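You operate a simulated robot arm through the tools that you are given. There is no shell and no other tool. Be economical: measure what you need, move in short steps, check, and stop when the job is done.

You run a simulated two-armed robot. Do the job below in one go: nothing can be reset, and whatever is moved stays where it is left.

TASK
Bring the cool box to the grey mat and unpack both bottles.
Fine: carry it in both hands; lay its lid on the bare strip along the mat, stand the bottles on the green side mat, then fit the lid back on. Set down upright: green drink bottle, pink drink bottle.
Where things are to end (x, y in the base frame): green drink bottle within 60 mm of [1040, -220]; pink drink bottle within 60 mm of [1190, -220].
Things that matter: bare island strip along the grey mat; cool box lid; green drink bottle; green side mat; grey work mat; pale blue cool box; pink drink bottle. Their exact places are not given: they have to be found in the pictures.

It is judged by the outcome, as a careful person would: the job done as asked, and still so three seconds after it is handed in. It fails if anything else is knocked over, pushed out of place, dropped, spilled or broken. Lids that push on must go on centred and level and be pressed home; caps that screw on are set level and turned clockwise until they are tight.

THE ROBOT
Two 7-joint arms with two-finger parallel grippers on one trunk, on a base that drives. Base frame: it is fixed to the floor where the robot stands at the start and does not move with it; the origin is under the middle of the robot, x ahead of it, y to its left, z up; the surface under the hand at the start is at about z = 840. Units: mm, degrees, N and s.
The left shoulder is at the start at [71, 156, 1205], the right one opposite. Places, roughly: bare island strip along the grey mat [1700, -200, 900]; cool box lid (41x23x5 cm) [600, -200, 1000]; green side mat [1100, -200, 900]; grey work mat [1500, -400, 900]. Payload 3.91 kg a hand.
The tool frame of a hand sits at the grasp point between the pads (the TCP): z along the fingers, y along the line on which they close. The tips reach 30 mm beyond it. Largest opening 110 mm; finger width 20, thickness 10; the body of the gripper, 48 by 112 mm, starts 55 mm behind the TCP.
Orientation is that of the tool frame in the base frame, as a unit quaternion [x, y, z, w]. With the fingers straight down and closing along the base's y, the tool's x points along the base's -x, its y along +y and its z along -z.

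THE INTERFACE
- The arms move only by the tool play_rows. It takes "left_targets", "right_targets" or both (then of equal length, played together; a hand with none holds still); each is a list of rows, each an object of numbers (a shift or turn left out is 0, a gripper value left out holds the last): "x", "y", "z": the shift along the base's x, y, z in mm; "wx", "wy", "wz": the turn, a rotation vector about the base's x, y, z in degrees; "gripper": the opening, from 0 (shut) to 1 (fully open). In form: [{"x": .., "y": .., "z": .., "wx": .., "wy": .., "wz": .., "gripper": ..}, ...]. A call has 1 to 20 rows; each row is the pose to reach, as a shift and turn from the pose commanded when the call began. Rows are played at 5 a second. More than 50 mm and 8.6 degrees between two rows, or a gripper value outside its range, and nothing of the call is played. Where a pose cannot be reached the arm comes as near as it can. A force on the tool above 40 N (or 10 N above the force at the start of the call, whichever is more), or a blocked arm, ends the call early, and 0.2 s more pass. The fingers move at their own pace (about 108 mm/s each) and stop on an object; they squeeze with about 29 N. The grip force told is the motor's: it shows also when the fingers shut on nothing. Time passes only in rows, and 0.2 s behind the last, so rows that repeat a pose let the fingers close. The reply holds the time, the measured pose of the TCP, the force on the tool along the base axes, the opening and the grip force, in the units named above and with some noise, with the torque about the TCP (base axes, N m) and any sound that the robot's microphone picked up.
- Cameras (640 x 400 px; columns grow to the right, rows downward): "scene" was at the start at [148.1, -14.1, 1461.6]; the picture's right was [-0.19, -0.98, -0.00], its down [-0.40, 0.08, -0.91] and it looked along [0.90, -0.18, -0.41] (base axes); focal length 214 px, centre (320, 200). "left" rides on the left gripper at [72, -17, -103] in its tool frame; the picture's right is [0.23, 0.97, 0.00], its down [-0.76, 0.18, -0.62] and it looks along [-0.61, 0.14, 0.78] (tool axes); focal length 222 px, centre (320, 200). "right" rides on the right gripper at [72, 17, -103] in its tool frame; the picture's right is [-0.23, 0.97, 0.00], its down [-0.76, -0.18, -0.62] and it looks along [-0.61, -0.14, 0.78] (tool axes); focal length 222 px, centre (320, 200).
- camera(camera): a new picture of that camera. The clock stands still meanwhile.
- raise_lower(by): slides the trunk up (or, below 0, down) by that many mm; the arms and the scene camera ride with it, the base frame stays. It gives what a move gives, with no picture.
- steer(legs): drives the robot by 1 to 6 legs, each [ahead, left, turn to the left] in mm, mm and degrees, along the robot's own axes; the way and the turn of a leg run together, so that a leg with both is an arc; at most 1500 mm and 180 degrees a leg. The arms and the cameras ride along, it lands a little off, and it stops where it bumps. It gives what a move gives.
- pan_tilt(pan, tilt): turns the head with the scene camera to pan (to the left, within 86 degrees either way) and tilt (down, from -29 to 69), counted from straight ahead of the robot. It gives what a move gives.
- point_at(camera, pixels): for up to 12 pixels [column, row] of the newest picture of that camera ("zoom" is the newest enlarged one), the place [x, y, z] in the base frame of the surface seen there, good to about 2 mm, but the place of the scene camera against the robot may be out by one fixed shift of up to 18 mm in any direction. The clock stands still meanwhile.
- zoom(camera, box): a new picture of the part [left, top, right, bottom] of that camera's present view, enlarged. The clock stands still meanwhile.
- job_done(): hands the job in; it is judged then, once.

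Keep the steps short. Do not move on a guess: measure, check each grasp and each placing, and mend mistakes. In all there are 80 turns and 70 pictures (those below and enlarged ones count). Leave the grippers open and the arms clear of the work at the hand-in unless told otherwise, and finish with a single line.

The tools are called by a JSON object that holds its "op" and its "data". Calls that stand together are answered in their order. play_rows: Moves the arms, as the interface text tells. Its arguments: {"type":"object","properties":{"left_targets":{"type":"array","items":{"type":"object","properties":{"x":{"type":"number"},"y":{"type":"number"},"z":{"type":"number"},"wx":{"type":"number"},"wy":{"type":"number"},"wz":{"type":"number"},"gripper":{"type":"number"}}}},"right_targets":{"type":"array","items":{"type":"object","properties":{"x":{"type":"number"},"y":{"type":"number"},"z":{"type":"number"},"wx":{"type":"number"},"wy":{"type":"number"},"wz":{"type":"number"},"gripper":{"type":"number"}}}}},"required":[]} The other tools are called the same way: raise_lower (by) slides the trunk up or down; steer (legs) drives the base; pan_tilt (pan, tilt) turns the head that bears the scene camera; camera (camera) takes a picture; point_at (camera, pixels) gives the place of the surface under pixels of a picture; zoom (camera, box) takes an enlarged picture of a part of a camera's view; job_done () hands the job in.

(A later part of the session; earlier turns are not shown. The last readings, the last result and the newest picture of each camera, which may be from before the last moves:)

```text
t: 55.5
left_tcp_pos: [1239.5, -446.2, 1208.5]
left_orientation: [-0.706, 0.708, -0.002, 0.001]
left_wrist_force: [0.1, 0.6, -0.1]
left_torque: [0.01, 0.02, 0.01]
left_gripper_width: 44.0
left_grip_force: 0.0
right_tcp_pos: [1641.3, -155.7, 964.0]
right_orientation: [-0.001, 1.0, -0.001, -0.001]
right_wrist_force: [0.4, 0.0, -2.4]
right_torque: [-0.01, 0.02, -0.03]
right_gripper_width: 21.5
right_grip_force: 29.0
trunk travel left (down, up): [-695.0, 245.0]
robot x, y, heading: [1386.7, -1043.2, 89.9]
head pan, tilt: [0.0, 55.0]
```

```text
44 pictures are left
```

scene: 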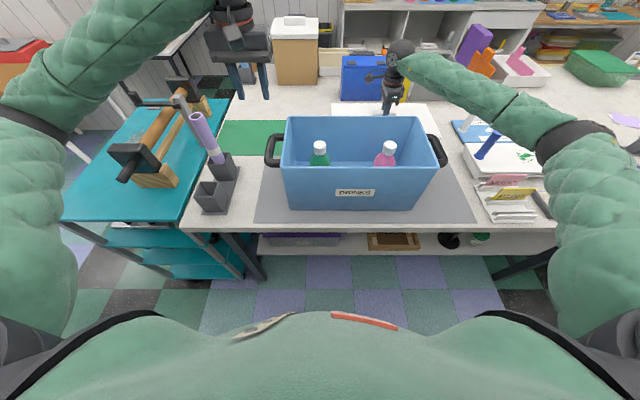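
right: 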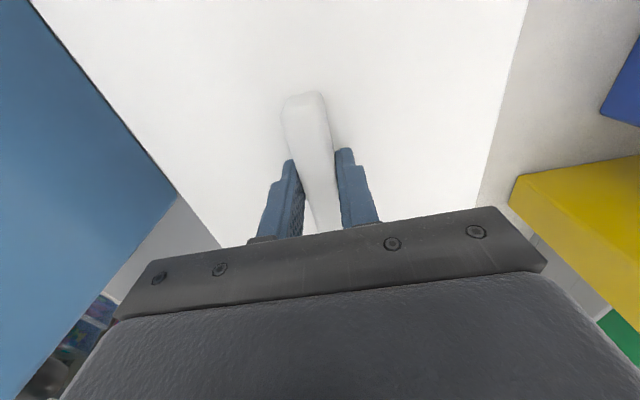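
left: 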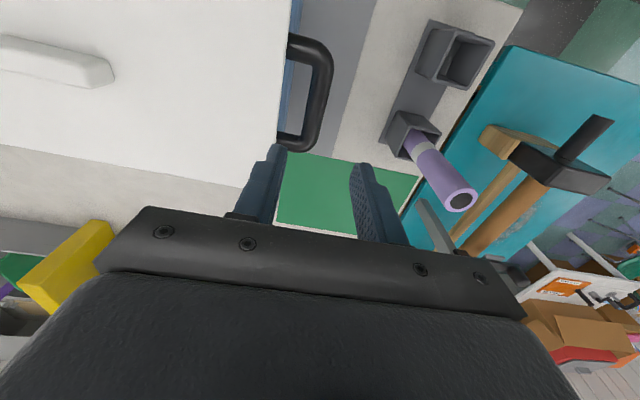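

The lid hovers over the bare strip, clear of the yellow binder and the box. I'll lower it gently to contact.

{"op": "play_rows", "data": {"right_targets": [{"z": -20}, {"z": -38}, {"z": -44}, {"z": -48}, {"z": -51}, {"z": -54}, {"z": -54}]}}

```text
t: 57.0
left_tcp_pos: [1238.2, -447.4, 1209.5]
left_orientation: [-0.707, 0.708, 0.0, 0.002]
left_wrist_force: [0.6, -0.5, 0.5]
left_torque: [-0.02, 0.03, 0.0]
left_gripper_width: 44.0
left_grip_force: 0.0
right_tcp_pos: [1639.4, -156.9, 909.8]
right_orientation: [0.0, 1.0, 0.0, 0.0]
right_wrist_force: [2.2, 3.0, 8.1]
right_torque: [-0.04, -0.34, -0.01]
right_gripper_width: 21.7
right_grip_force: 29.1
trunk travel left (down, up): [-695.0, 245.0]
robot x, y, heading: [1385.5, -1042.0, 90.2]
head pan, tilt: [0.0, 55.0]
```

It's resting on the strip. I'll release, lift straight up, and measure the bottle caps.

{"op": "play_rows", "data": {"right_targets": [{"z": 2, "gripper": 0.6}, {"z": 2}, {"z": 2}, {"z": 30}, {"z": 75}, {"z": 120}, {"z": 165}, {"z": 210}, {"z": 250}, {"z": 290}, {"z": 310}]}}

{"op": "zoom", "data": {"camera": "scene", "box": [260, 100, 460, 220]}}

{"op": "point_at", "data": {"camera": "scene", "pixels": [[320, 143], [318, 160], [390, 144], [385, 160], [330, 112], [320, 148], [390, 149]]}}

```text
t: 59.5
left_tcp_pos: [1238.4, -448.0, 1209.2]
left_orientation: [-0.706, 0.708, -0.002, 0.0]
left_wrist_force: [-0.1, -1.2, 0.3]
left_torque: [0.02, 0.01, 0.01]
left_gripper_width: 44.0
left_grip_force: 0.1
right_tcp_pos: [1638.9, -155.8, 1219.2]
right_orientation: [-0.001, 1.0, -0.002, -0.001]
right_wrist_force: [0.6, 0.1, 0.4]
right_torque: [0.01, 0.01, -0.01]
right_gripper_width: 65.9
right_grip_force: 0.1
trunk travel left (down, up): [-695.0, 245.0]
robot x, y, heading: [1389.5, -1038.7, 90.1]
head pan, tilt: [0.0, 55.0]
```

```text
3.20 times, centred on (360, 160) of scene
```

zoom: 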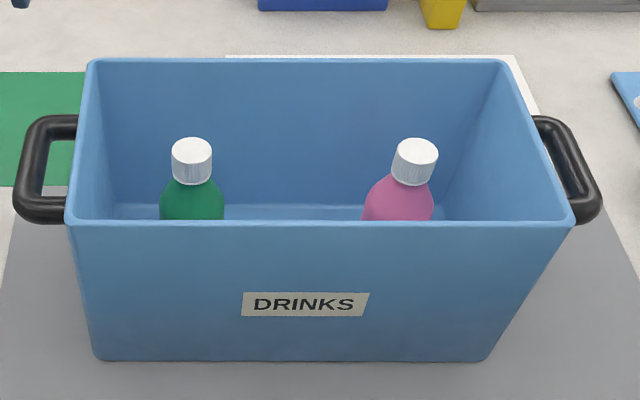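

```text
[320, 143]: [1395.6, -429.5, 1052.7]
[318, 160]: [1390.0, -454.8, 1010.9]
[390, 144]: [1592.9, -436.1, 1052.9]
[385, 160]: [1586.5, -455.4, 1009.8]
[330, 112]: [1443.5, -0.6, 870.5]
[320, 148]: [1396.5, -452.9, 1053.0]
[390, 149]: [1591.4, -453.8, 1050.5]
```

The lid lies on the strip. Caps are near (1395, −440) and (1592, −440), tops at about 1041. I'll move the left hand over toward the green bottle and the right hand aside, then look.

{"op": "play_rows", "data": {"left_targets": [{"x": 20, "gripper": 0.9}, {"x": 40}, {"x": 60}, {"x": 80}, {"x": 100}, {"x": 110}, {"x": 110}, {"x": 110}], "right_targets": [{"x": 15, "y": -30, "z": 10}, {"x": 30, "y": -60, "z": 20}, {"x": 45, "y": -95, "z": 30}, {"x": 60, "y": -130, "z": 40}, {"x": 75, "y": -165, "z": 50}, {"x": 90, "y": -200, "z": 50}, {"x": 105, "y": -235, "z": 50}, {"x": 120, "y": -270, "z": 50}]}}

{"op": "camera", "data": {"camera": "left"}}

```text
t: 61.2
left_tcp_pos: [1353.5, -449.5, 1208.8]
left_orientation: [-0.707, 0.707, -0.001, 0.001]
left_wrist_force: [-0.7, -0.9, 0.8]
left_torque: [0.03, 0.04, -0.03]
left_gripper_width: 99.4
left_grip_force: 0.1
right_tcp_pos: [1761.6, -427.0, 1269.2]
right_orientation: [-0.002, 1.0, 0.0, -0.002]
right_wrist_force: [-0.4, 0.1, -0.4]
right_torque: [0.02, 0.02, -0.01]
right_gripper_width: 65.9
right_grip_force: 0.0
trunk travel left (down, up): [-695.0, 245.0]
robot x, y, heading: [1390.8, -1039.8, 90.0]
head pan, tilt: [0.0, 55.0]
```

```text
42 pictures are left
```

left: 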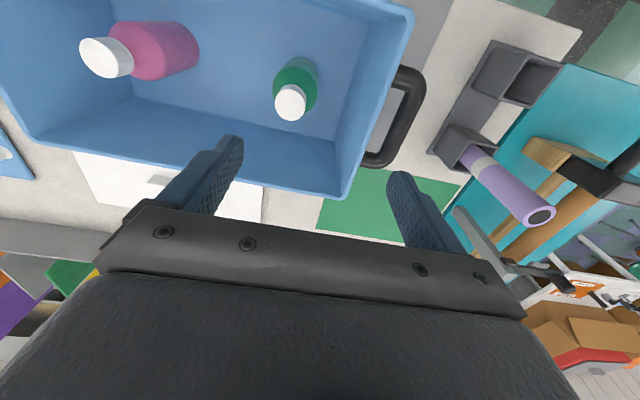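

{"op": "zoom", "data": {"camera": "left", "box": [60, 10, 340, 140]}}

{"op": "point_at", "data": {"camera": "left", "pixels": [[290, 103], [277, 102], [304, 104], [290, 118], [291, 88], [100, 57], [83, 50], [277, 75], [317, 80], [297, 62], [365, 100], [350, 198]]}}

```text
2.29 times, centred on (200, 75) of left
```

zoom: 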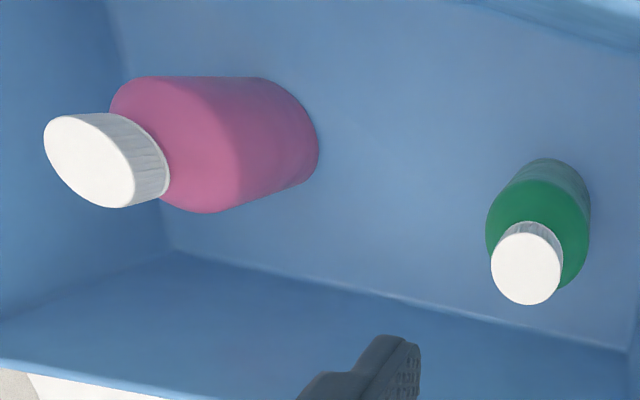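

```text
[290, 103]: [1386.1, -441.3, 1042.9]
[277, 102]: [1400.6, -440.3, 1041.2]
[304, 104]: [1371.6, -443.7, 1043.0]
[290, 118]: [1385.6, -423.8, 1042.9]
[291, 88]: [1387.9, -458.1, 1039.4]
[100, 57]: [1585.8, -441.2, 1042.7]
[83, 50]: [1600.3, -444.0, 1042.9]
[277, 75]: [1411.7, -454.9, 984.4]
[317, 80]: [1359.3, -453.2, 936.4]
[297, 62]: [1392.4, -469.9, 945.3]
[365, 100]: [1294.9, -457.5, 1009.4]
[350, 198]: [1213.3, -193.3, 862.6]
```

Green cap centre is (1386, −441, 1043), with body about 60 mm wide. I'll lower the left hand to TCP z≈998, which leaves the palm just above the cap, then close.

{"op": "play_rows", "data": {"left_targets": [{"x": 16, "y": 4, "z": -30}, {"x": 32.5, "y": 8.5, "z": -70}, {"x": 32.5, "y": 8.5, "z": -110}, {"x": 32.5, "y": 8.5, "z": -150}, {"x": 32.5, "y": 8.5, "z": -185}, {"x": 32.5, "y": 8.5, "z": -203}, {"x": 32.5, "y": 8.5, "z": -211}, {"x": 32.5, "y": 8.5, "z": -211, "gripper": 0}, {"x": 32.5, "y": 8.5, "z": -211}, {"x": 32.5, "y": 8.5, "z": -211}, {"x": 32.5, "y": 8.5, "z": -211}]}}

{"op": "camera", "data": {"camera": "left"}}

```text
t: 63.6
left_tcp_pos: [1384.0, -438.0, 996.5]
left_orientation: [-0.706, 0.708, -0.002, 0.0]
left_wrist_force: [0.5, 0.4, 0.7]
left_torque: [0.07, -0.04, -0.01]
left_gripper_width: 62.2
left_grip_force: 29.7
right_tcp_pos: [1762.8, -426.3, 1269.2]
right_orientation: [-0.001, 1.0, -0.001, 0.0]
right_wrist_force: [0.3, -0.6, -0.3]
right_torque: [0.0, -0.04, 0.03]
right_gripper_width: 65.8
right_grip_force: 0.1
trunk travel left (down, up): [-695.0, 245.0]
robot x, y, heading: [1389.5, -1040.2, 89.5]
head pan, tilt: [0.0, 55.0]
```

```text
40 pictures are left
```

left: 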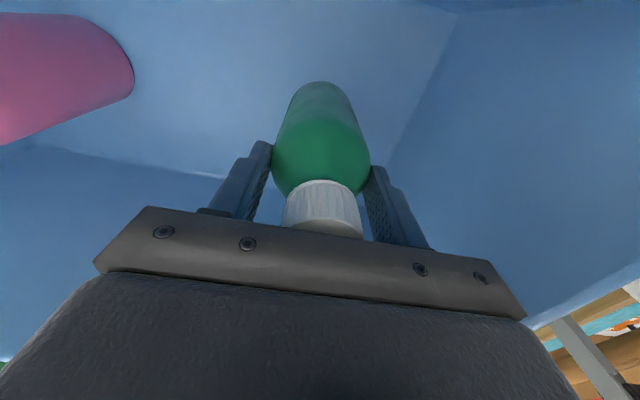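

The green bottle is held at 62 mm. I'll lift it out with the trunk (+230 mm), which also keeps the forearm high over the purple bottle later.

{"op": "raise_lower", "data": {"by": 230}}

{"op": "camera", "data": {"camera": "scene"}}

```text
t: 66.1
left_tcp_pos: [1384.5, -436.9, 1227.7]
left_orientation: [-0.706, 0.708, -0.002, 0.001]
left_wrist_force: [-0.2, -0.7, -3.1]
left_torque: [0.0, 0.0, 0.03]
left_gripper_width: 62.1
left_grip_force: 29.1
right_tcp_pos: [1760.9, -425.7, 1499.3]
right_orientation: [-0.001, 1.0, -0.001, -0.001]
right_wrist_force: [0.1, 0.5, -0.8]
right_torque: [0.0, -0.03, -0.03]
right_gripper_width: 66.1
right_grip_force: 0.0
trunk travel left (down, up): [-925.0, 15.0]
robot x, y, heading: [1390.5, -1039.4, 89.9]
head pan, tilt: [0.0, 55.0]
```

```text
39 pictures are left
```

scene: 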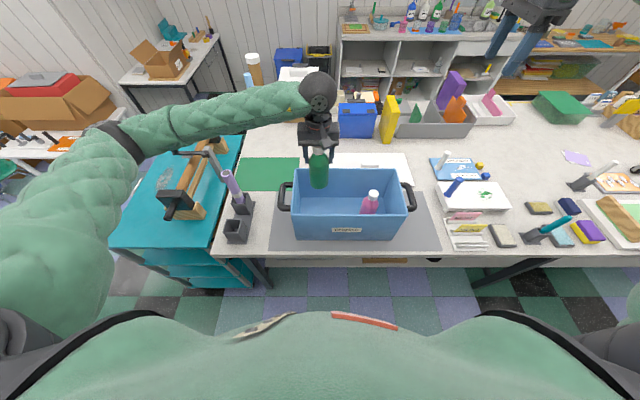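

The bottle is out and hanging upright. I'll check forearm heights before crossing near the purple bottle.

{"op": "point_at", "data": {"camera": "scene", "pixels": [[318, 90], [270, 105], [200, 125], [200, 142], [270, 122], [130, 140], [229, 175], [322, 180], [269, 163], [234, 220], [290, 165], [251, 195]]}}

{"op": "play_rows", "data": {"left_targets": [{"y": 40}, {"y": 80}, {"x": -25, "y": 110}, {"x": -60, "y": 140}, {"x": -95, "y": 165}, {"x": -130, "y": 190}, {"x": -170, "y": 205}, {"x": -214, "y": 217}]}}

{"op": "camera", "data": {"camera": "scene"}}

```text
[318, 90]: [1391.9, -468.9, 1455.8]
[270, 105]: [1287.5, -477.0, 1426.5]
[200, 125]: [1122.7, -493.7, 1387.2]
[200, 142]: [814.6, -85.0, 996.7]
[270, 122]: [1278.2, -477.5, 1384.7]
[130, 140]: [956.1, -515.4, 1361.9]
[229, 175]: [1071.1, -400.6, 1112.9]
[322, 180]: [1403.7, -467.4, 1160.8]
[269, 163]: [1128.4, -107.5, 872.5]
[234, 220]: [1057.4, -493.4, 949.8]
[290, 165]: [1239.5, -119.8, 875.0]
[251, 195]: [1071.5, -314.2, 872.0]
```

```text
t: 67.9
left_tcp_pos: [1168.5, -222.3, 1228.1]
left_orientation: [-0.707, 0.708, -0.003, 0.001]
left_wrist_force: [0.4, 0.2, -3.5]
left_torque: [-0.01, 0.0, -0.04]
left_gripper_width: 62.2
left_grip_force: 29.1
right_tcp_pos: [1760.6, -425.4, 1501.0]
right_orientation: [-0.001, 1.0, -0.001, 0.0]
right_wrist_force: [0.4, -0.2, -0.1]
right_torque: [0.01, 0.02, 0.0]
right_gripper_width: 65.9
right_grip_force: 0.2
trunk travel left (down, up): [-925.0, 15.0]
robot x, y, heading: [1387.2, -1039.1, 89.9]
head pan, tilt: [0.0, 55.0]
```

```text
38 pictures are left
```

scene: 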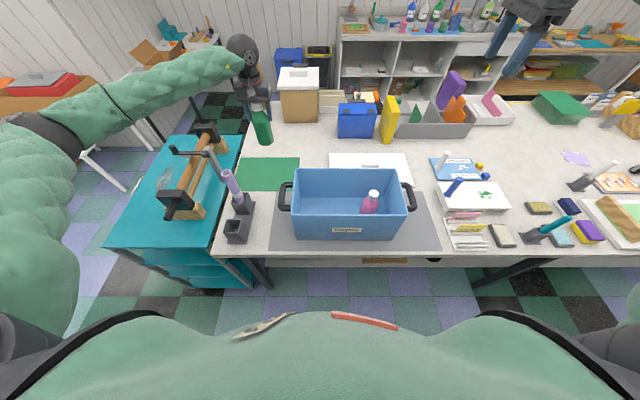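

The forearm runs off toward −x at z>1300, so it clears the purple bottle. I'll move on to x=1040 and lower to about 15 mm above the mat.

{"op": "play_rows", "data": {"left_targets": [{"x": -32, "y": 0}, {"x": -64, "y": 1}, {"x": -96, "y": 2}, {"x": -128, "y": 2}, {"x": -128, "y": 2, "z": -40}, {"x": -128, "y": 2, "z": -80}, {"x": -128, "y": 2, "z": -120}, {"x": -128, "y": 2, "z": -160}, {"x": -128, "y": 2, "z": -195}, {"x": -128, "y": 2, "z": -218}]}}

{"op": "camera", "data": {"camera": "scene"}}

{"op": "camera", "data": {"camera": "left"}}

```text
t: 70.1
left_tcp_pos: [1043.7, -217.3, 1008.5]
left_orientation: [-0.706, 0.708, -0.001, 0.002]
left_wrist_force: [-0.9, 0.3, -3.2]
left_torque: [0.0, -0.01, 0.05]
left_gripper_width: 62.0
left_grip_force: 29.3
right_tcp_pos: [1759.7, -425.0, 1498.5]
right_orientation: [0.0, 1.0, 0.0, 0.0]
right_wrist_force: [0.8, 0.2, -0.6]
right_torque: [0.01, 0.0, -0.02]
right_gripper_width: 66.2
right_grip_force: 0.0
trunk travel left (down, up): [-925.0, 15.0]
robot x, y, heading: [1389.0, -1040.9, 90.2]
head pan, tilt: [0.0, 55.0]
```

```text
37 pictures are left
```

scene: 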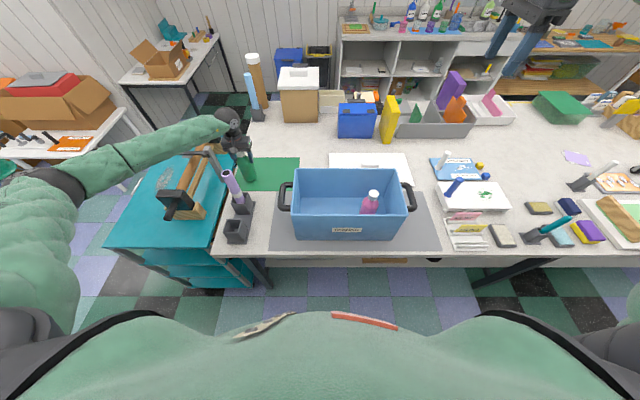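

```text
36 pictures are left
```

left: 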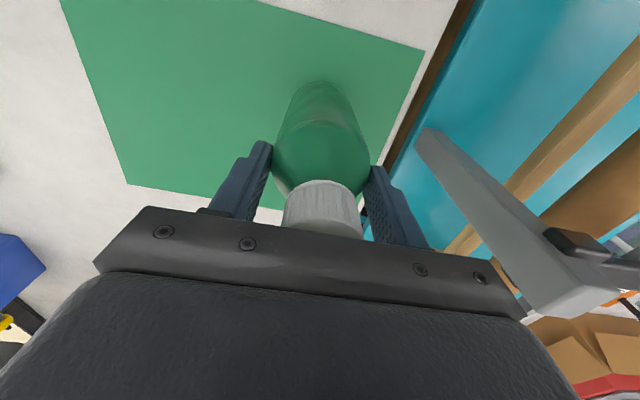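

A grey bar from the cart clamp is near the left side of the hand, so I'll measure it before opening.

{"op": "point_at", "data": {"camera": "left", "pixels": [[425, 140], [445, 180], [500, 250], [545, 290], [600, 250], [590, 285], [400, 60], [325, 100]]}}

{"op": "zoom", "data": {"camera": "scene", "box": [160, 90, 320, 250]}}

```text
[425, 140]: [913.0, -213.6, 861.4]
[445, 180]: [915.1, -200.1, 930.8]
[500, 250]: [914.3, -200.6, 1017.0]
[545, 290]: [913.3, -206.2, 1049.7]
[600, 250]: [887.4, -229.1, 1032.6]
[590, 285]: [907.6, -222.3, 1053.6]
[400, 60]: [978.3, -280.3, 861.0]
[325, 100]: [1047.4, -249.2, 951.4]
```

```text
2.50 times, centred on (240, 170) of scene
```

zoom: 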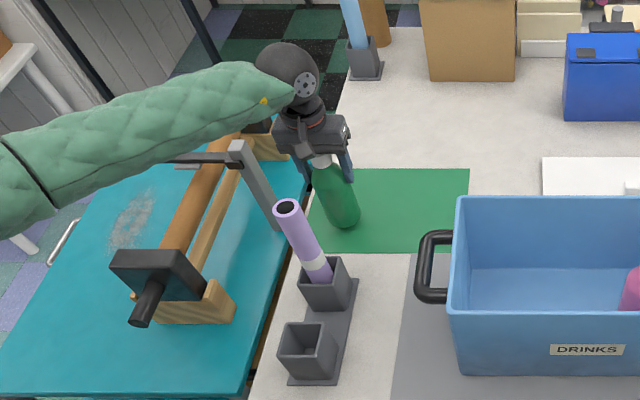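

The bar is at x≈913, 70 mm clear of the gripper. I'll lower gently to contact.

{"op": "play_rows", "data": {"left_targets": [{"x": -3, "y": -2, "z": -6}, {"x": -3, "y": -2, "z": -10}, {"x": -3, "y": -2, "z": -13}, {"x": -3, "y": -2, "z": -16}, {"x": -3, "y": -2, "z": -16}]}}

```text
t: 71.3
left_tcp_pos: [1039.8, -220.0, 992.0]
left_orientation: [-0.707, 0.707, -0.002, 0.001]
left_wrist_force: [-0.3, 0.9, -2.4]
left_torque: [-0.01, 0.0, 0.02]
left_gripper_width: 62.2
left_grip_force: 29.0
right_tcp_pos: [1761.6, -423.4, 1499.1]
right_orientation: [-0.001, 1.0, -0.001, -0.001]
right_wrist_force: [-0.4, -0.2, 0.5]
right_torque: [-0.05, 0.0, 0.01]
right_gripper_width: 66.1
right_grip_force: 0.0
trunk travel left (down, up): [-925.0, 15.0]
robot x, y, heading: [1387.7, -1039.3, 90.0]
head pan, tilt: [0.0, 55.0]
```

{"op": "play_rows", "data": {"left_targets": [{"z": -1.5}, {"z": -3}, {"z": -4.5}, {"z": -6}]}}

```text
t: 72.3
left_tcp_pos: [1038.3, -220.9, 986.7]
left_orientation: [-0.706, 0.708, -0.001, 0.001]
left_wrist_force: [0.0, -0.1, -0.4]
left_torque: [0.06, 0.09, -0.01]
left_gripper_width: 62.5
left_grip_force: 28.9
right_tcp_pos: [1761.1, -427.1, 1498.6]
right_orientation: [-0.002, 1.0, -0.001, -0.001]
right_wrist_force: [0.7, 0.2, 0.3]
right_torque: [-0.02, -0.02, -0.01]
right_gripper_width: 66.1
right_grip_force: 0.2
trunk travel left (down, up): [-925.0, 15.0]
robot x, y, heading: [1386.4, -1043.4, 90.1]
head pan, tilt: [0.0, 55.0]
```

The load is nearly gone. I'll go 2 mm more, then release and rise.

{"op": "play_rows", "data": {"left_targets": [{"z": -1}, {"z": -2}]}}

```text
t: 72.9
left_tcp_pos: [1039.4, -221.1, 987.8]
left_orientation: [-0.706, 0.708, 0.0, 0.002]
left_wrist_force: [-0.7, 5.0, 12.9]
left_torque: [0.34, 0.43, -0.09]
left_gripper_width: 62.5
left_grip_force: 28.5
right_tcp_pos: [1761.6, -425.8, 1499.5]
right_orientation: [-0.001, 1.0, 0.0, -0.001]
right_wrist_force: [0.2, 0.8, -0.4]
right_torque: [0.01, 0.0, 0.01]
right_gripper_width: 65.9
right_grip_force: 0.2
trunk travel left (down, up): [-925.0, 15.0]
robot x, y, heading: [1386.1, -1042.1, 89.8]
head pan, tilt: [0.0, 55.0]
```

It's firmly standing. I'll back off 1.5 mm, open, and lift straight up.

{"op": "play_rows", "data": {"left_targets": [{"z": 1.5}, {"z": 1.5, "gripper": 0.9}, {"z": 1.5}, {"z": 1.5}, {"z": 30}, {"z": 70}, {"z": 115}, {"z": 160}, {"z": 205}, {"z": 240}]}}

{"op": "camera", "data": {"camera": "scene"}}

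```text
t: 75.1
left_tcp_pos: [1040.4, -221.6, 1227.3]
left_orientation: [-0.707, 0.707, -0.002, 0.0]
left_wrist_force: [-0.6, -0.1, 0.0]
left_torque: [0.02, -0.01, 0.02]
left_gripper_width: 99.0
left_grip_force: 0.0
right_tcp_pos: [1762.3, -424.4, 1499.9]
right_orientation: [-0.001, 1.0, 0.0, -0.001]
right_wrist_force: [0.1, 0.0, 0.2]
right_torque: [-0.01, 0.01, 0.02]
right_gripper_width: 66.1
right_grip_force: 0.0
trunk travel left (down, up): [-925.0, 15.0]
robot x, y, heading: [1390.2, -1038.2, 90.1]
head pan, tilt: [0.0, 55.0]
```

```text
34 pictures are left
```

scene: 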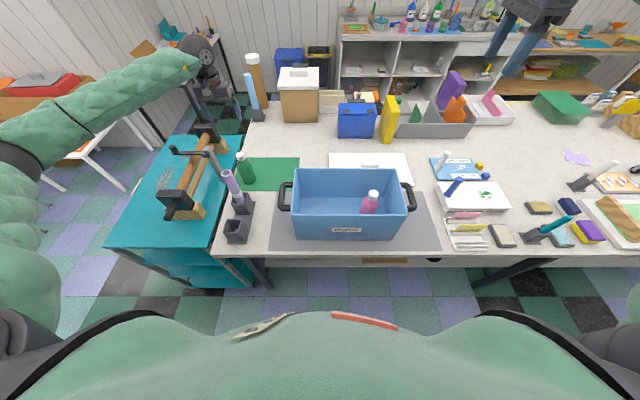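

The green bottle stands on the side mat. Now I'll move the left hand over the pink bottle at (1586, −442).

{"op": "play_rows", "data": {"left_targets": [{"x": 42, "y": -5}, {"x": 84, "y": -10}, {"x": 126, "y": -20}, {"x": 168, "y": -40}, {"x": 210, "y": -60}, {"x": 252, "y": -80}, {"x": 294, "y": -100}, {"x": 336, "y": -120}, {"x": 378, "y": -140}, {"x": 420, "y": -160}, {"x": 462, "y": -180}, {"x": 504, "y": -200}, {"x": 544, "y": -219}, {"x": 544, "y": -219}]}}

{"op": "camera", "data": {"camera": "left"}}

{"op": "camera", "data": {"camera": "scene"}}

```text
t: 78.1
left_tcp_pos: [1581.2, -438.9, 1228.5]
left_orientation: [-0.706, 0.708, -0.002, 0.001]
left_wrist_force: [-0.2, 0.5, 0.1]
left_torque: [0.01, -0.03, 0.03]
left_gripper_width: 98.8
left_grip_force: 0.2
right_tcp_pos: [1760.5, -425.6, 1499.3]
right_orientation: [-0.001, 1.0, -0.001, -0.001]
right_wrist_force: [0.7, 0.1, -0.2]
right_torque: [0.0, -0.03, -0.02]
right_gripper_width: 66.0
right_grip_force: 0.0
trunk travel left (down, up): [-925.0, 15.0]
robot x, y, heading: [1389.6, -1041.4, 89.9]
head pan, tilt: [0.0, 55.0]
```

```text
33 pictures are left
```

left: 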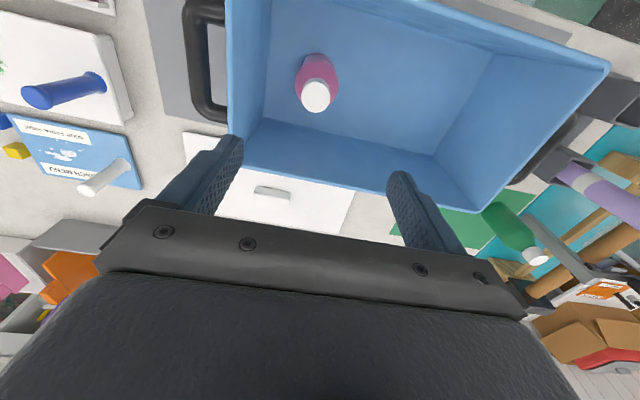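

```text
32 pictures are left
```

scene: 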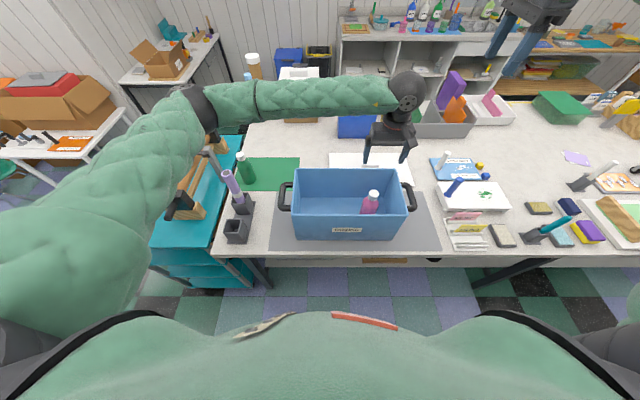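

I'll measure the pink cap, and also the elbow height before descending.

{"op": "point_at", "data": {"camera": "left", "pixels": [[315, 97], [302, 96], [330, 97], [315, 110], [300, 75], [332, 85]]}}

{"op": "point_at", "data": {"camera": "scene", "pixels": [[190, 105], [240, 105], [320, 95], [170, 180], [210, 130], [100, 230]]}}

```text
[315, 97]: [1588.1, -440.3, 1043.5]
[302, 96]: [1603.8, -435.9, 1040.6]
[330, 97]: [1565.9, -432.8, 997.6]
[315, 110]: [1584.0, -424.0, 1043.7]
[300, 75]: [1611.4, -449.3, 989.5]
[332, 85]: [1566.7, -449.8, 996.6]
```

```text
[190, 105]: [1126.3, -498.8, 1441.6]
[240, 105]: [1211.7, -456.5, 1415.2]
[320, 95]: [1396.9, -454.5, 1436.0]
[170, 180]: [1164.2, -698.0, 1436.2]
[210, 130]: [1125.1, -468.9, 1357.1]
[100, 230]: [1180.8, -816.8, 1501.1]
```

Pink cap centre is (1587, −440, 1043) and the elbow is at z≈1400, so there's plenty of room. I'll descend with the arm and grip.

{"op": "play_rows", "data": {"left_targets": [{"x": 3, "y": -1, "z": -40}, {"x": 6, "y": -2, "z": -80}, {"x": 6, "y": -2, "z": -120}, {"x": 6, "y": -2, "z": -160}, {"x": 6, "y": -2, "z": -200}, {"x": 6, "y": -2, "z": -222}, {"x": 6, "y": -2, "z": -230}, {"x": 6, "y": -2, "z": -230, "gripper": 0}, {"x": 6, "y": -2, "z": -230}, {"x": 6, "y": -2, "z": -230}, {"x": 6, "y": -2, "z": -230}]}}

{"op": "camera", "data": {"camera": "scene"}}

```text
t: 80.5
left_tcp_pos: [1590.4, -442.1, 995.9]
left_orientation: [-0.706, 0.708, -0.002, 0.001]
left_wrist_force: [0.2, 0.0, 0.0]
left_torque: [-0.02, -0.04, -0.01]
left_gripper_width: 62.5
left_grip_force: 29.3
right_tcp_pos: [1760.9, -425.5, 1498.5]
right_orientation: [0.0, 1.0, 0.0, 0.0]
right_wrist_force: [-1.3, 0.4, 0.4]
right_torque: [0.01, -0.01, 0.0]
right_gripper_width: 65.9
right_grip_force: 0.0
trunk travel left (down, up): [-925.0, 15.0]
robot x, y, heading: [1385.1, -1038.6, 90.1]
head pan, tilt: [0.0, 55.0]
```

```text
31 pictures are left
```

scene: 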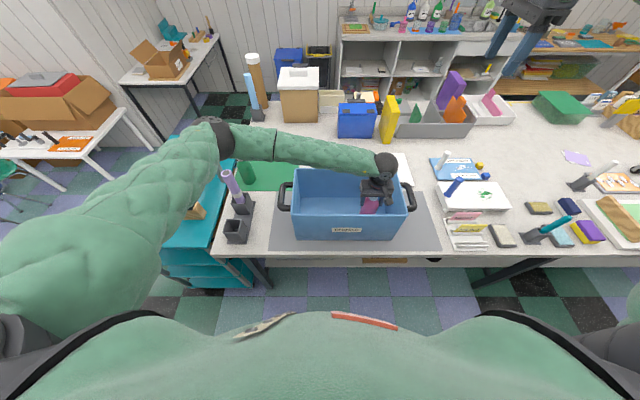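

The pink bottle is held (62.5 mm). I'll lift it straight up 232 mm, then go to above (1190, −220).

{"op": "play_rows", "data": {"left_targets": [{"z": 40}, {"z": 85}, {"z": 130}, {"z": 175}, {"z": 215}, {"z": 235}, {"x": -30, "y": 30, "z": 235}, {"x": -65, "y": 60, "z": 235}, {"x": -100, "y": 90, "z": 235}, {"x": -140, "y": 115, "z": 235}, {"x": -180, "y": 140, "z": 235}, {"x": -220, "y": 165, "z": 235}, {"x": -260, "y": 185, "z": 235}, {"x": -300, "y": 205, "z": 235}, {"x": -340, "y": 215, "z": 235}, {"x": -375, "y": 222, "z": 235}, {"x": -400, "y": 222, "z": 235}, {"x": -400, "y": 222, "z": 235}]}}

{"op": "camera", "data": {"camera": "scene"}}

```text
t: 84.3
left_tcp_pos: [1189.2, -218.4, 1229.7]
left_orientation: [-0.706, 0.708, -0.001, 0.001]
left_wrist_force: [-0.2, -0.3, -3.1]
left_torque: [-0.02, 0.0, 0.02]
left_gripper_width: 62.6
left_grip_force: 29.3
right_tcp_pos: [1761.3, -424.3, 1499.5]
right_orientation: [-0.001, 1.0, 0.0, -0.001]
right_wrist_force: [-0.1, 0.5, -0.6]
right_torque: [-0.01, 0.03, -0.02]
right_gripper_width: 66.2
right_grip_force: 0.1
trunk travel left (down, up): [-925.0, 15.0]
robot x, y, heading: [1385.0, -1036.3, 89.8]
head pan, tilt: [0.0, 55.0]
```

```text
30 pictures are left
```

scene: 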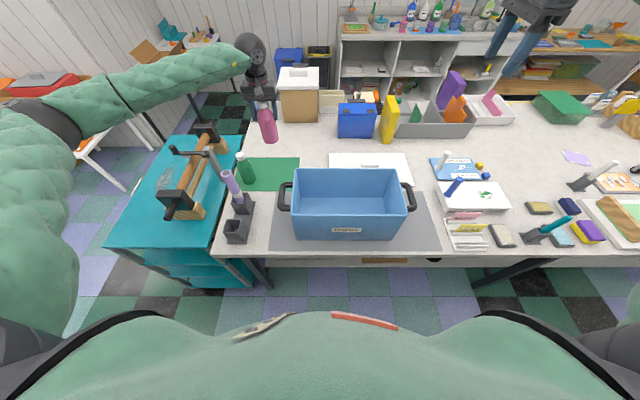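

It's above the spot. I'll lower to about 8 mm above contact height.

{"op": "play_rows", "data": {"left_targets": [{"x": 1, "y": -2, "z": -45}, {"x": 1, "y": -2, "z": -90}, {"x": 1, "y": -2, "z": -135}, {"x": 1, "y": -2, "z": -175}, {"x": 1, "y": -2, "z": -205}, {"x": 1, "y": -2, "z": -225}, {"x": 1, "y": -2, "z": -235}]}}

{"op": "zoom", "data": {"camera": "scene", "box": [160, 90, 320, 250]}}

```text
t: 85.9
left_tcp_pos: [1188.7, -222.6, 994.3]
left_orientation: [-0.707, 0.707, -0.002, 0.001]
left_wrist_force: [-0.7, 0.1, -4.3]
left_torque: [0.0, 0.03, 0.01]
left_gripper_width: 62.6
left_grip_force: 28.5
right_tcp_pos: [1759.6, -424.9, 1497.9]
right_orientation: [-0.001, 1.0, -0.001, -0.001]
right_wrist_force: [0.4, 0.3, 0.1]
right_torque: [-0.01, 0.01, 0.04]
right_gripper_width: 66.1
right_grip_force: 0.1
trunk travel left (down, up): [-925.0, 15.0]
robot x, y, heading: [1386.6, -1040.2, 90.0]
head pan, tilt: [0.0, 55.0]
```

```text
2.50 times, centred on (240, 170) of scene
```

zoom: 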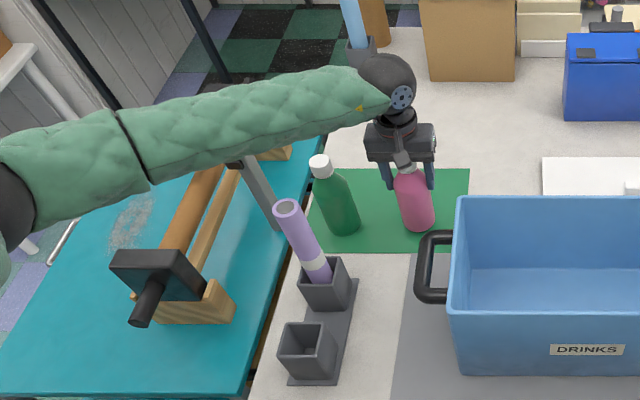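

Green is still upright and the arm is clear. I'll lower to contact in small steps.

{"op": "play_rows", "data": {"left_targets": [{"z": -2}, {"z": -4}, {"z": -5.5}, {"z": -7}, {"z": -8}]}}

```text
t: 87.1
left_tcp_pos: [1190.6, -221.9, 985.8]
left_orientation: [-0.707, 0.708, -0.002, 0.001]
left_wrist_force: [-0.1, -0.3, -4.3]
left_torque: [-0.04, 0.0, 0.02]
left_gripper_width: 62.6
left_grip_force: 29.1
right_tcp_pos: [1761.8, -425.3, 1499.3]
right_orientation: [-0.001, 1.0, -0.001, -0.001]
right_wrist_force: [0.5, 0.2, 0.2]
right_torque: [0.01, -0.01, -0.03]
right_gripper_width: 65.9
right_grip_force: 0.0
trunk travel left (down, up): [-925.0, 15.0]
robot x, y, heading: [1386.2, -1040.1, 90.1]
head pan, tilt: [0.0, 55.0]
```

{"op": "play_rows", "data": {"left_targets": [{"z": -1}, {"z": -2}, {"z": -3}]}}

```text
t: 87.9
left_tcp_pos: [1190.9, -222.4, 985.8]
left_orientation: [-0.706, 0.708, 0.0, 0.002]
left_wrist_force: [-0.7, 1.4, 8.3]
left_torque: [-0.01, -0.15, 0.02]
left_gripper_width: 62.6
left_grip_force: 28.9
right_tcp_pos: [1760.8, -426.4, 1498.9]
right_orientation: [0.0, 1.0, 0.001, -0.002]
right_wrist_force: [0.4, -0.9, -0.6]
right_torque: [0.0, 0.0, -0.01]
right_gripper_width: 65.8
right_grip_force: 0.0
trunk travel left (down, up): [-925.0, 15.0]
robot x, y, heading: [1387.0, -1040.3, 89.9]
head pan, tilt: [0.0, 55.0]
```

Contact is made at 8 N. I'll release, rise, and look at both bottles.

{"op": "play_rows", "data": {"left_targets": [{"z": 1}, {"z": 1, "gripper": 0.9}, {"z": 1}, {"z": 1}, {"z": 30}, {"z": 70}, {"z": 115}, {"z": 160}, {"z": 205}, {"z": 245}, {"z": 290}]}}

{"op": "play_rows", "data": {"left_targets": [{"x": 5, "y": -20, "z": 15}, {"x": 10, "y": -60, "z": 30}, {"x": 20, "y": -100, "z": 50}, {"x": 30, "y": -140, "z": 75}, {"x": 40, "y": -185, "z": 90}, {"x": 50, "y": -225, "z": 100}, {"x": 50, "y": -225, "z": 130}, {"x": 50, "y": -225, "z": 160}]}}

{"op": "zoom", "data": {"camera": "scene", "box": [200, 110, 440, 260]}}

```text
t: 90.3
left_tcp_pos: [1193.4, -225.4, 1275.4]
left_orientation: [-0.707, 0.708, -0.001, 0.0]
left_wrist_force: [-1.1, -0.8, 0.5]
left_torque: [0.0, -0.01, 0.0]
left_gripper_width: 98.9
left_grip_force: 0.0
right_tcp_pos: [1761.2, -425.8, 1498.0]
right_orientation: [-0.001, 1.0, 0.0, -0.001]
right_wrist_force: [0.3, -0.4, -0.7]
right_torque: [0.0, -0.01, 0.02]
right_gripper_width: 66.1
right_grip_force: 0.0
trunk travel left (down, up): [-925.0, 15.0]
robot x, y, heading: [1388.2, -1034.7, 90.1]
head pan, tilt: [0.0, 55.0]
```

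```text
t: 92.1
left_tcp_pos: [1239.4, -446.2, 1434.0]
left_orientation: [-0.707, 0.708, -0.002, 0.001]
left_wrist_force: [1.1, 0.1, 0.2]
left_torque: [0.03, -0.02, -0.03]
left_gripper_width: 98.9
left_grip_force: 0.1
right_tcp_pos: [1760.5, -425.4, 1498.5]
right_orientation: [-0.001, 1.0, 0.0, -0.001]
right_wrist_force: [0.7, 0.2, -0.2]
right_torque: [0.03, 0.01, -0.04]
right_gripper_width: 65.9
right_grip_force: 0.0
trunk travel left (down, up): [-925.0, 15.0]
robot x, y, heading: [1386.3, -1040.9, 89.8]
head pan, tilt: [0.0, 55.0]
```

```text
2.67 times, centred on (320, 185) of scene
```

zoom: 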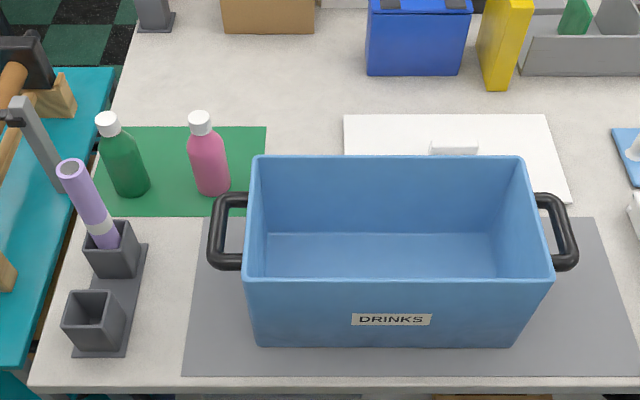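

Both bottles stand on the green mat. I'll lower the trunk 190 mm and bring the right hand back above the lid knob.

{"op": "raise_lower", "data": {"by": -190}}

{"op": "play_rows", "data": {"right_targets": [{"x": -15, "y": 33, "z": -10}, {"x": -30, "y": 67, "z": -20}, {"x": -45, "y": 100, "z": -30}, {"x": -60, "y": 135, "z": -40}, {"x": -75, "y": 170, "z": -55}, {"x": -90, "y": 200, "z": -70}, {"x": -105, "y": 235, "z": -85}, {"x": -121, "y": 269, "z": -100}, {"x": -121, "y": 269, "z": -140}, {"x": -121, "y": 269, "z": -185}, {"x": -121, "y": 269, "z": -230}, {"x": -121, "y": 269, "z": -260}, {"x": -121, "y": 269, "z": -260}]}}

{"op": "camera", "data": {"camera": "right"}}

```text
t: 94.2
left_tcp_pos: [1239.6, -447.0, 1243.8]
left_orientation: [-0.706, 0.708, -0.002, 0.002]
left_wrist_force: [0.1, 0.5, -0.4]
left_torque: [-0.01, -0.03, -0.02]
left_gripper_width: 98.9
left_grip_force: 0.1
right_tcp_pos: [1760.8, -425.5, 1309.3]
right_orientation: [-0.001, 1.0, 0.0, 0.0]
right_wrist_force: [0.2, 0.7, -0.7]
right_torque: [0.01, 0.02, 0.03]
right_gripper_width: 65.9
right_grip_force: 0.0
trunk travel left (down, up): [-735.0, 205.0]
robot x, y, heading: [1389.4, -1039.9, 90.0]
head pan, tilt: [0.0, 55.0]
```

```text
t: 97.0
left_tcp_pos: [1239.5, -445.5, 1244.4]
left_orientation: [-0.706, 0.708, -0.003, 0.0]
left_wrist_force: [-0.5, 0.1, 0.1]
left_torque: [0.01, 0.0, 0.01]
left_gripper_width: 99.0
left_grip_force: 0.1
right_tcp_pos: [1637.2, -157.7, 1048.4]
right_orientation: [-0.001, 1.0, 0.0, 0.0]
right_wrist_force: [-0.3, -0.5, -0.6]
right_torque: [-0.02, 0.0, 0.0]
right_gripper_width: 66.1
right_grip_force: 0.1
trunk travel left (down, up): [-735.0, 205.0]
robot x, y, heading: [1390.0, -1038.4, 90.1]
head pan, tilt: [0.0, 55.0]
```

```text
27 pictures are left
```

right: 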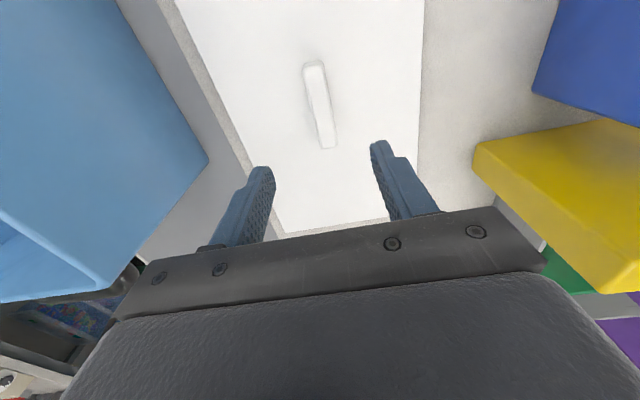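

I'll measure the knob and lid edges for the grip and lid alignment.

{"op": "point_at", "data": {"camera": "right", "pixels": [[321, 105], [314, 66], [332, 142], [308, 85], [334, 85], [423, 60], [419, 140], [200, 55], [240, 140], [330, 228], [420, 215], [285, 235]]}}

```text
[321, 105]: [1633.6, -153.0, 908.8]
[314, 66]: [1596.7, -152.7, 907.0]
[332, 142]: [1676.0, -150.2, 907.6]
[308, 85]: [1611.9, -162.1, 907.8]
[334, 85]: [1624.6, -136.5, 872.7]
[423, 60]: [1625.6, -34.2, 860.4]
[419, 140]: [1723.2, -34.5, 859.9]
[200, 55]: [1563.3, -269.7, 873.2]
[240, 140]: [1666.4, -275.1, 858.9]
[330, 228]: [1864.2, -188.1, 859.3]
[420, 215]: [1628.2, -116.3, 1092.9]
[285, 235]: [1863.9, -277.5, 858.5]
```

The knob is at about (1638, −153), top 908. I'll lower to z≈911 and grip it.

{"op": "play_rows", "data": {"right_targets": [{"x": 1, "y": 3.5, "z": -45}, {"x": 1, "y": 3.5, "z": -90}, {"x": 1, "y": 3.5, "z": -120}, {"x": 1, "y": 3.5, "z": -132}, {"x": 1, "y": 3.5, "z": -137}, {"x": 1, "y": 3.5, "z": -137, "gripper": 0}, {"x": 1, "y": 3.5, "z": -137}, {"x": 1, "y": 3.5, "z": -137}]}}

{"op": "play_rows", "data": {"right_targets": [{"z": 20}, {"z": 60}, {"z": 100}, {"z": 140}, {"z": 185}, {"z": 230}, {"z": 275}, {"z": 290}]}}

```text
t: 98.8
left_tcp_pos: [1239.2, -447.3, 1242.9]
left_orientation: [-0.706, 0.708, -0.002, 0.002]
left_wrist_force: [-0.3, -0.6, -0.1]
left_torque: [0.01, -0.02, 0.02]
left_gripper_width: 98.9
left_grip_force: 0.0
right_tcp_pos: [1639.7, -151.9, 912.0]
right_orientation: [-0.001, 1.0, -0.001, -0.001]
right_wrist_force: [0.2, -0.3, 0.1]
right_torque: [0.14, 0.11, -0.04]
right_gripper_width: 21.8
right_grip_force: 29.2
trunk travel left (down, up): [-735.0, 205.0]
robot x, y, heading: [1391.3, -1041.0, 90.0]
head pan, tilt: [0.0, 55.0]
```

```text
t: 100.5
left_tcp_pos: [1238.6, -446.8, 1245.3]
left_orientation: [-0.707, 0.708, -0.002, 0.001]
left_wrist_force: [0.2, 1.4, -0.8]
left_torque: [-0.03, 0.02, -0.02]
left_gripper_width: 99.1
left_grip_force: 0.2
right_tcp_pos: [1642.0, -151.1, 1201.6]
right_orientation: [-0.001, 1.0, -0.002, -0.002]
right_wrist_force: [-0.3, 0.2, -2.3]
right_torque: [-0.01, 0.01, -0.01]
right_gripper_width: 21.8
right_grip_force: 29.4
trunk travel left (down, up): [-735.0, 205.0]
robot x, y, heading: [1385.1, -1040.7, 90.0]
head pan, tilt: [0.0, 55.0]
```

The lid is held. I'll carry it back above the box and check its alignment before seating.

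{"op": "play_rows", "data": {"right_targets": [{"x": -17, "y": -32}, {"x": -34, "y": -64}, {"x": -51, "y": -96}, {"x": -68, "y": -128}, {"x": -85, "y": -160}, {"x": -102, "y": -192}, {"x": -119, "y": -224}, {"x": -136, "y": -256}, {"x": -152, "y": -288}, {"x": -152, "y": -288, "z": -30}, {"x": -152, "y": -288, "z": -60}, {"x": -152, "y": -288, "z": -60}]}}

{"op": "camera", "data": {"camera": "right"}}

{"op": "zoom", "data": {"camera": "scene", "box": [240, 90, 480, 240]}}

{"op": "camera", "data": {"camera": "left"}}

```text
t: 103.2
left_tcp_pos: [1238.7, -447.0, 1244.4]
left_orientation: [-0.706, 0.708, -0.002, 0.001]
left_wrist_force: [-0.1, 0.2, -0.3]
left_torque: [0.01, -0.02, -0.02]
left_gripper_width: 98.9
left_grip_force: 0.1
right_tcp_pos: [1489.5, -438.9, 1143.0]
right_orientation: [0.0, 1.0, 0.0, -0.001]
right_wrist_force: [0.1, -0.1, -2.5]
right_torque: [-0.03, -0.02, -0.02]
right_gripper_width: 21.9
right_grip_force: 28.8
trunk travel left (down, up): [-735.0, 205.0]
robot x, y, heading: [1392.8, -1038.0, 90.0]
head pan, tilt: [0.0, 55.0]
```

```text
26 pictures are left
```

right: 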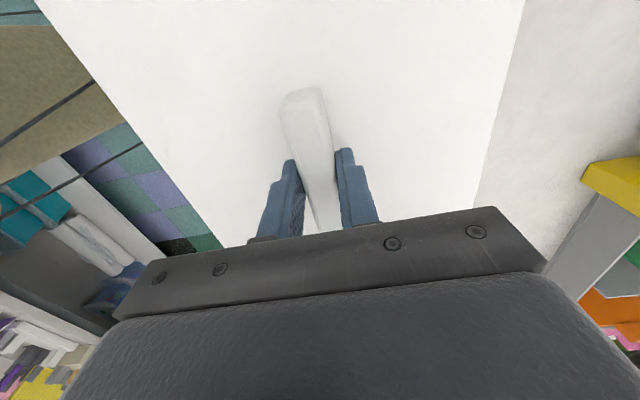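

```text
2.67 times, centred on (360, 165) of scene
```

zoom: 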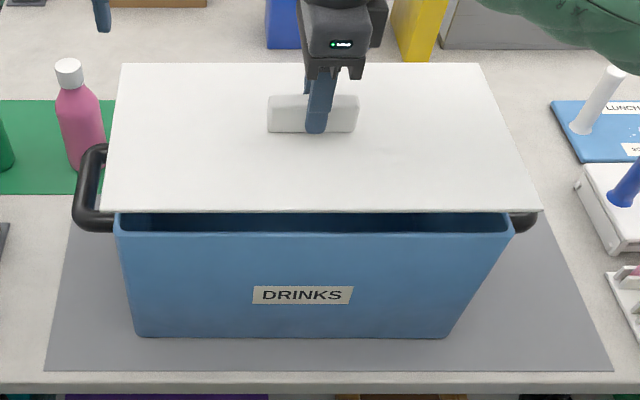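

```text
24 pictures are left
```

left: 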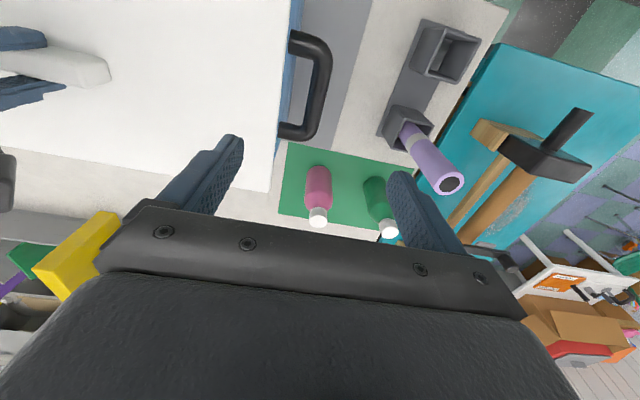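

I'll measure lid edges against the box rim and handles to check the centring.

{"op": "point_at", "data": {"camera": "zoom", "pixels": [[106, 207], [536, 207], [124, 66], [476, 66], [320, 209], [122, 238], [508, 238], [320, 240], [78, 190], [515, 232]]}}

{"op": "point_at", "data": {"camera": "left", "pixels": [[286, 30], [280, 110], [271, 180], [325, 75], [300, 40], [293, 20], [287, 85]]}}

{"op": "point_at", "data": {"camera": "right", "pixels": [[515, 30], [485, 150], [70, 45], [180, 190], [318, 130], [298, 95], [318, 95]]}}

```text
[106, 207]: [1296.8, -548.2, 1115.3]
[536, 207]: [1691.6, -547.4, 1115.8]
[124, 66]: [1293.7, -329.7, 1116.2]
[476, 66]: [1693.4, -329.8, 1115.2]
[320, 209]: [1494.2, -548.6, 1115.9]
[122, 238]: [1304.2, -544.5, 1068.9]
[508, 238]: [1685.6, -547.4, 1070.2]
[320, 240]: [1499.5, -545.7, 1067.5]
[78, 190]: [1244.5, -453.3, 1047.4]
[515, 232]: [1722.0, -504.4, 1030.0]
```

```text
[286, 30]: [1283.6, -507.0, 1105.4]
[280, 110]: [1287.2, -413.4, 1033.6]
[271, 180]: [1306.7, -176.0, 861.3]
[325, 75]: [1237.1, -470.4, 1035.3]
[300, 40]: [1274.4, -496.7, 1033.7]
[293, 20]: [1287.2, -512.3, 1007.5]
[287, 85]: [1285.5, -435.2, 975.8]
```

```text
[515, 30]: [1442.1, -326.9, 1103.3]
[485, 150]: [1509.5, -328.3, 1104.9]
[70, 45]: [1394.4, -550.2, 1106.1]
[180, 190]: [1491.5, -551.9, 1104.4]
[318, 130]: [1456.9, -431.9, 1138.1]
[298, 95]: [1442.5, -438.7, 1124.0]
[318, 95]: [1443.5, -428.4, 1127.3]
```

The lid is within about 1–2 mm of its original position (y −327…−551, knob end x 1442). I'll lower it to seat (expected TCP ≈1104) and press gently.

{"op": "play_rows", "data": {"right_targets": [{"x": -1, "z": -12}, {"x": -1, "z": -24}, {"x": -1, "z": -30}, {"x": -1, "z": -34}, {"x": -1, "z": -37}, {"x": -1, "z": -39}, {"x": -1, "z": -41}]}}

```text
t: 104.8
left_tcp_pos: [1238.0, -447.5, 1245.0]
left_orientation: [-0.707, 0.708, -0.002, 0.001]
left_wrist_force: [0.0, -0.1, -1.0]
left_torque: [-0.04, 0.02, 0.0]
left_gripper_width: 98.9
left_grip_force: 0.1
right_tcp_pos: [1487.6, -441.2, 1102.7]
right_orientation: [-0.001, 1.0, 0.0, 0.0]
right_wrist_force: [0.8, 4.9, 25.3]
right_torque: [-0.47, -0.02, 0.43]
right_gripper_width: 22.0
right_grip_force: 29.2
trunk travel left (down, up): [-735.0, 205.0]
robot x, y, heading: [1386.3, -1039.0, 89.9]
head pan, tilt: [0.0, 55.0]
```

There's contact at 1102.7 with 25 N, matching the original seated height. I'll press a little harder to drive it home.

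{"op": "play_rows", "data": {"right_targets": [{"z": -1}, {"z": -2}, {"z": -3}]}}

{"op": "zoom", "data": {"camera": "scene", "box": [240, 90, 480, 240]}}

{"op": "point_at", "data": {"camera": "zoom", "pixels": [[130, 215], [500, 215], [128, 95], [470, 95], [320, 215], [200, 120], [430, 120]]}}

```text
t: 105.5
left_tcp_pos: [1239.8, -446.9, 1244.9]
left_orientation: [-0.706, 0.708, -0.001, 0.002]
left_wrist_force: [0.5, 0.2, 0.0]
left_torque: [0.02, -0.01, -0.01]
left_gripper_width: 98.9
left_grip_force: 0.0
right_tcp_pos: [1487.9, -442.2, 1099.6]
right_orientation: [-0.001, 1.0, 0.0, -0.001]
right_wrist_force: [0.7, 8.5, 24.6]
right_torque: [0.13, 0.01, -0.01]
right_gripper_width: 21.7
right_grip_force: 28.8
trunk travel left (down, up): [-735.0, 205.0]
robot x, y, heading: [1390.5, -1038.3, 89.7]
head pan, tilt: [0.0, 55.0]
```

```text
2.67 times, centred on (360, 165) of scene
```

zoom: 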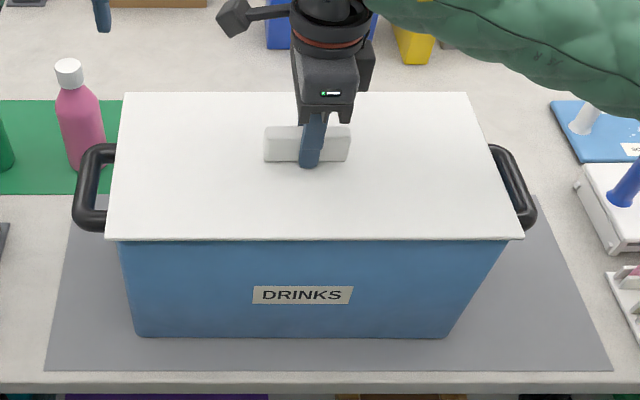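

```text
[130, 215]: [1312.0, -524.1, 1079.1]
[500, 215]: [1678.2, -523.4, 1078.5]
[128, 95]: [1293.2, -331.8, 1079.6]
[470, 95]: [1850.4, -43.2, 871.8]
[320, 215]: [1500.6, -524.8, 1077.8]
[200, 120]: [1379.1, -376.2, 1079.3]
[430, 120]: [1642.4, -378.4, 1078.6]
```

It's seated and level by the look of it. I'll release, rise to the earlier viewing height, and compare lid height with the original 1067.

{"op": "play_rows", "data": {"right_targets": [{"z": 2}, {"z": 3, "gripper": 0.6}, {"z": 3}, {"z": 3}, {"z": 30}, {"z": 70}, {"z": 107}, {"z": 107}]}}

{"op": "camera", "data": {"camera": "right"}}

{"op": "point_at", "data": {"camera": "right", "pixels": [[321, 110], [260, 60], [400, 60], [250, 120], [400, 130], [435, 60], [195, 60], [345, 20], [345, 190], [220, 100], [430, 100]]}}

```text
t: 107.3
left_tcp_pos: [1239.5, -446.7, 1243.1]
left_orientation: [-0.706, 0.708, -0.001, 0.0]
left_wrist_force: [-0.7, -0.1, -0.4]
left_torque: [-0.01, -0.02, -0.02]
left_gripper_width: 99.0
left_grip_force: 0.0
right_tcp_pos: [1488.0, -442.5, 1206.3]
right_orientation: [-0.001, 1.0, -0.001, -0.001]
right_wrist_force: [0.0, -1.0, 0.9]
right_torque: [-0.03, -0.02, 0.03]
right_gripper_width: 66.1
right_grip_force: 0.1
trunk travel left (down, up): [-735.0, 205.0]
robot x, y, heading: [1388.5, -1037.4, 90.0]
head pan, tilt: [0.0, 55.0]
```

```text
22 pictures are left
```

right: 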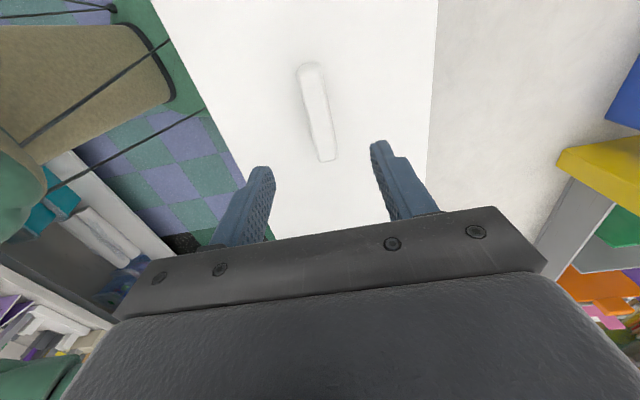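

```text
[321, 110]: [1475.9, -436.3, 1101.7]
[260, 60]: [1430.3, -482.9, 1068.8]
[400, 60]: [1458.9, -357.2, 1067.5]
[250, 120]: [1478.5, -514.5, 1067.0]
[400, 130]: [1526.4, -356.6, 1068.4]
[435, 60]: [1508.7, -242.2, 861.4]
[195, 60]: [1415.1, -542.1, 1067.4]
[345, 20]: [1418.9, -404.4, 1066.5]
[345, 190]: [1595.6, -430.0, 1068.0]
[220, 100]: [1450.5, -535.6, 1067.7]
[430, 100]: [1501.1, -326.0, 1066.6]
```

Lid plate is at 1067–1068 all over, equal to the original, and level. For certainty I'll press on the knob top with closed fingers.

{"op": "play_rows", "data": {"right_targets": [{"y": 4, "gripper": 0}, {"y": 4, "z": -30}, {"y": 4, "z": -60}, {"y": 4, "z": -70}, {"y": 4, "z": -74}, {"y": 4, "z": -76}, {"y": 4, "z": -78}, {"y": 4, "z": -80}, {"y": 4, "z": -82}]}}

```text
t: 109.0
left_tcp_pos: [1239.3, -448.4, 1242.1]
left_orientation: [-0.707, 0.707, -0.001, 0.001]
left_wrist_force: [-1.4, 0.7, 0.4]
left_torque: [0.0, 0.02, 0.01]
left_gripper_width: 99.3
left_grip_force: 0.0
right_tcp_pos: [1487.8, -437.4, 1131.6]
right_orientation: [-0.001, 1.0, 0.004, -0.002]
right_wrist_force: [-0.9, -4.6, 17.9]
right_torque: [-0.17, -0.16, 0.06]
right_gripper_width: 0.1
right_grip_force: 29.4
trunk travel left (down, up): [-735.0, 205.0]
robot x, y, heading: [1384.6, -1038.8, 90.0]
head pan, tilt: [0.0, 55.0]
stopped in row 8 (right hand): the force on the tool passed its limit at 45 N (the readings are from after the stop); the commanded pose is now the measured one
```

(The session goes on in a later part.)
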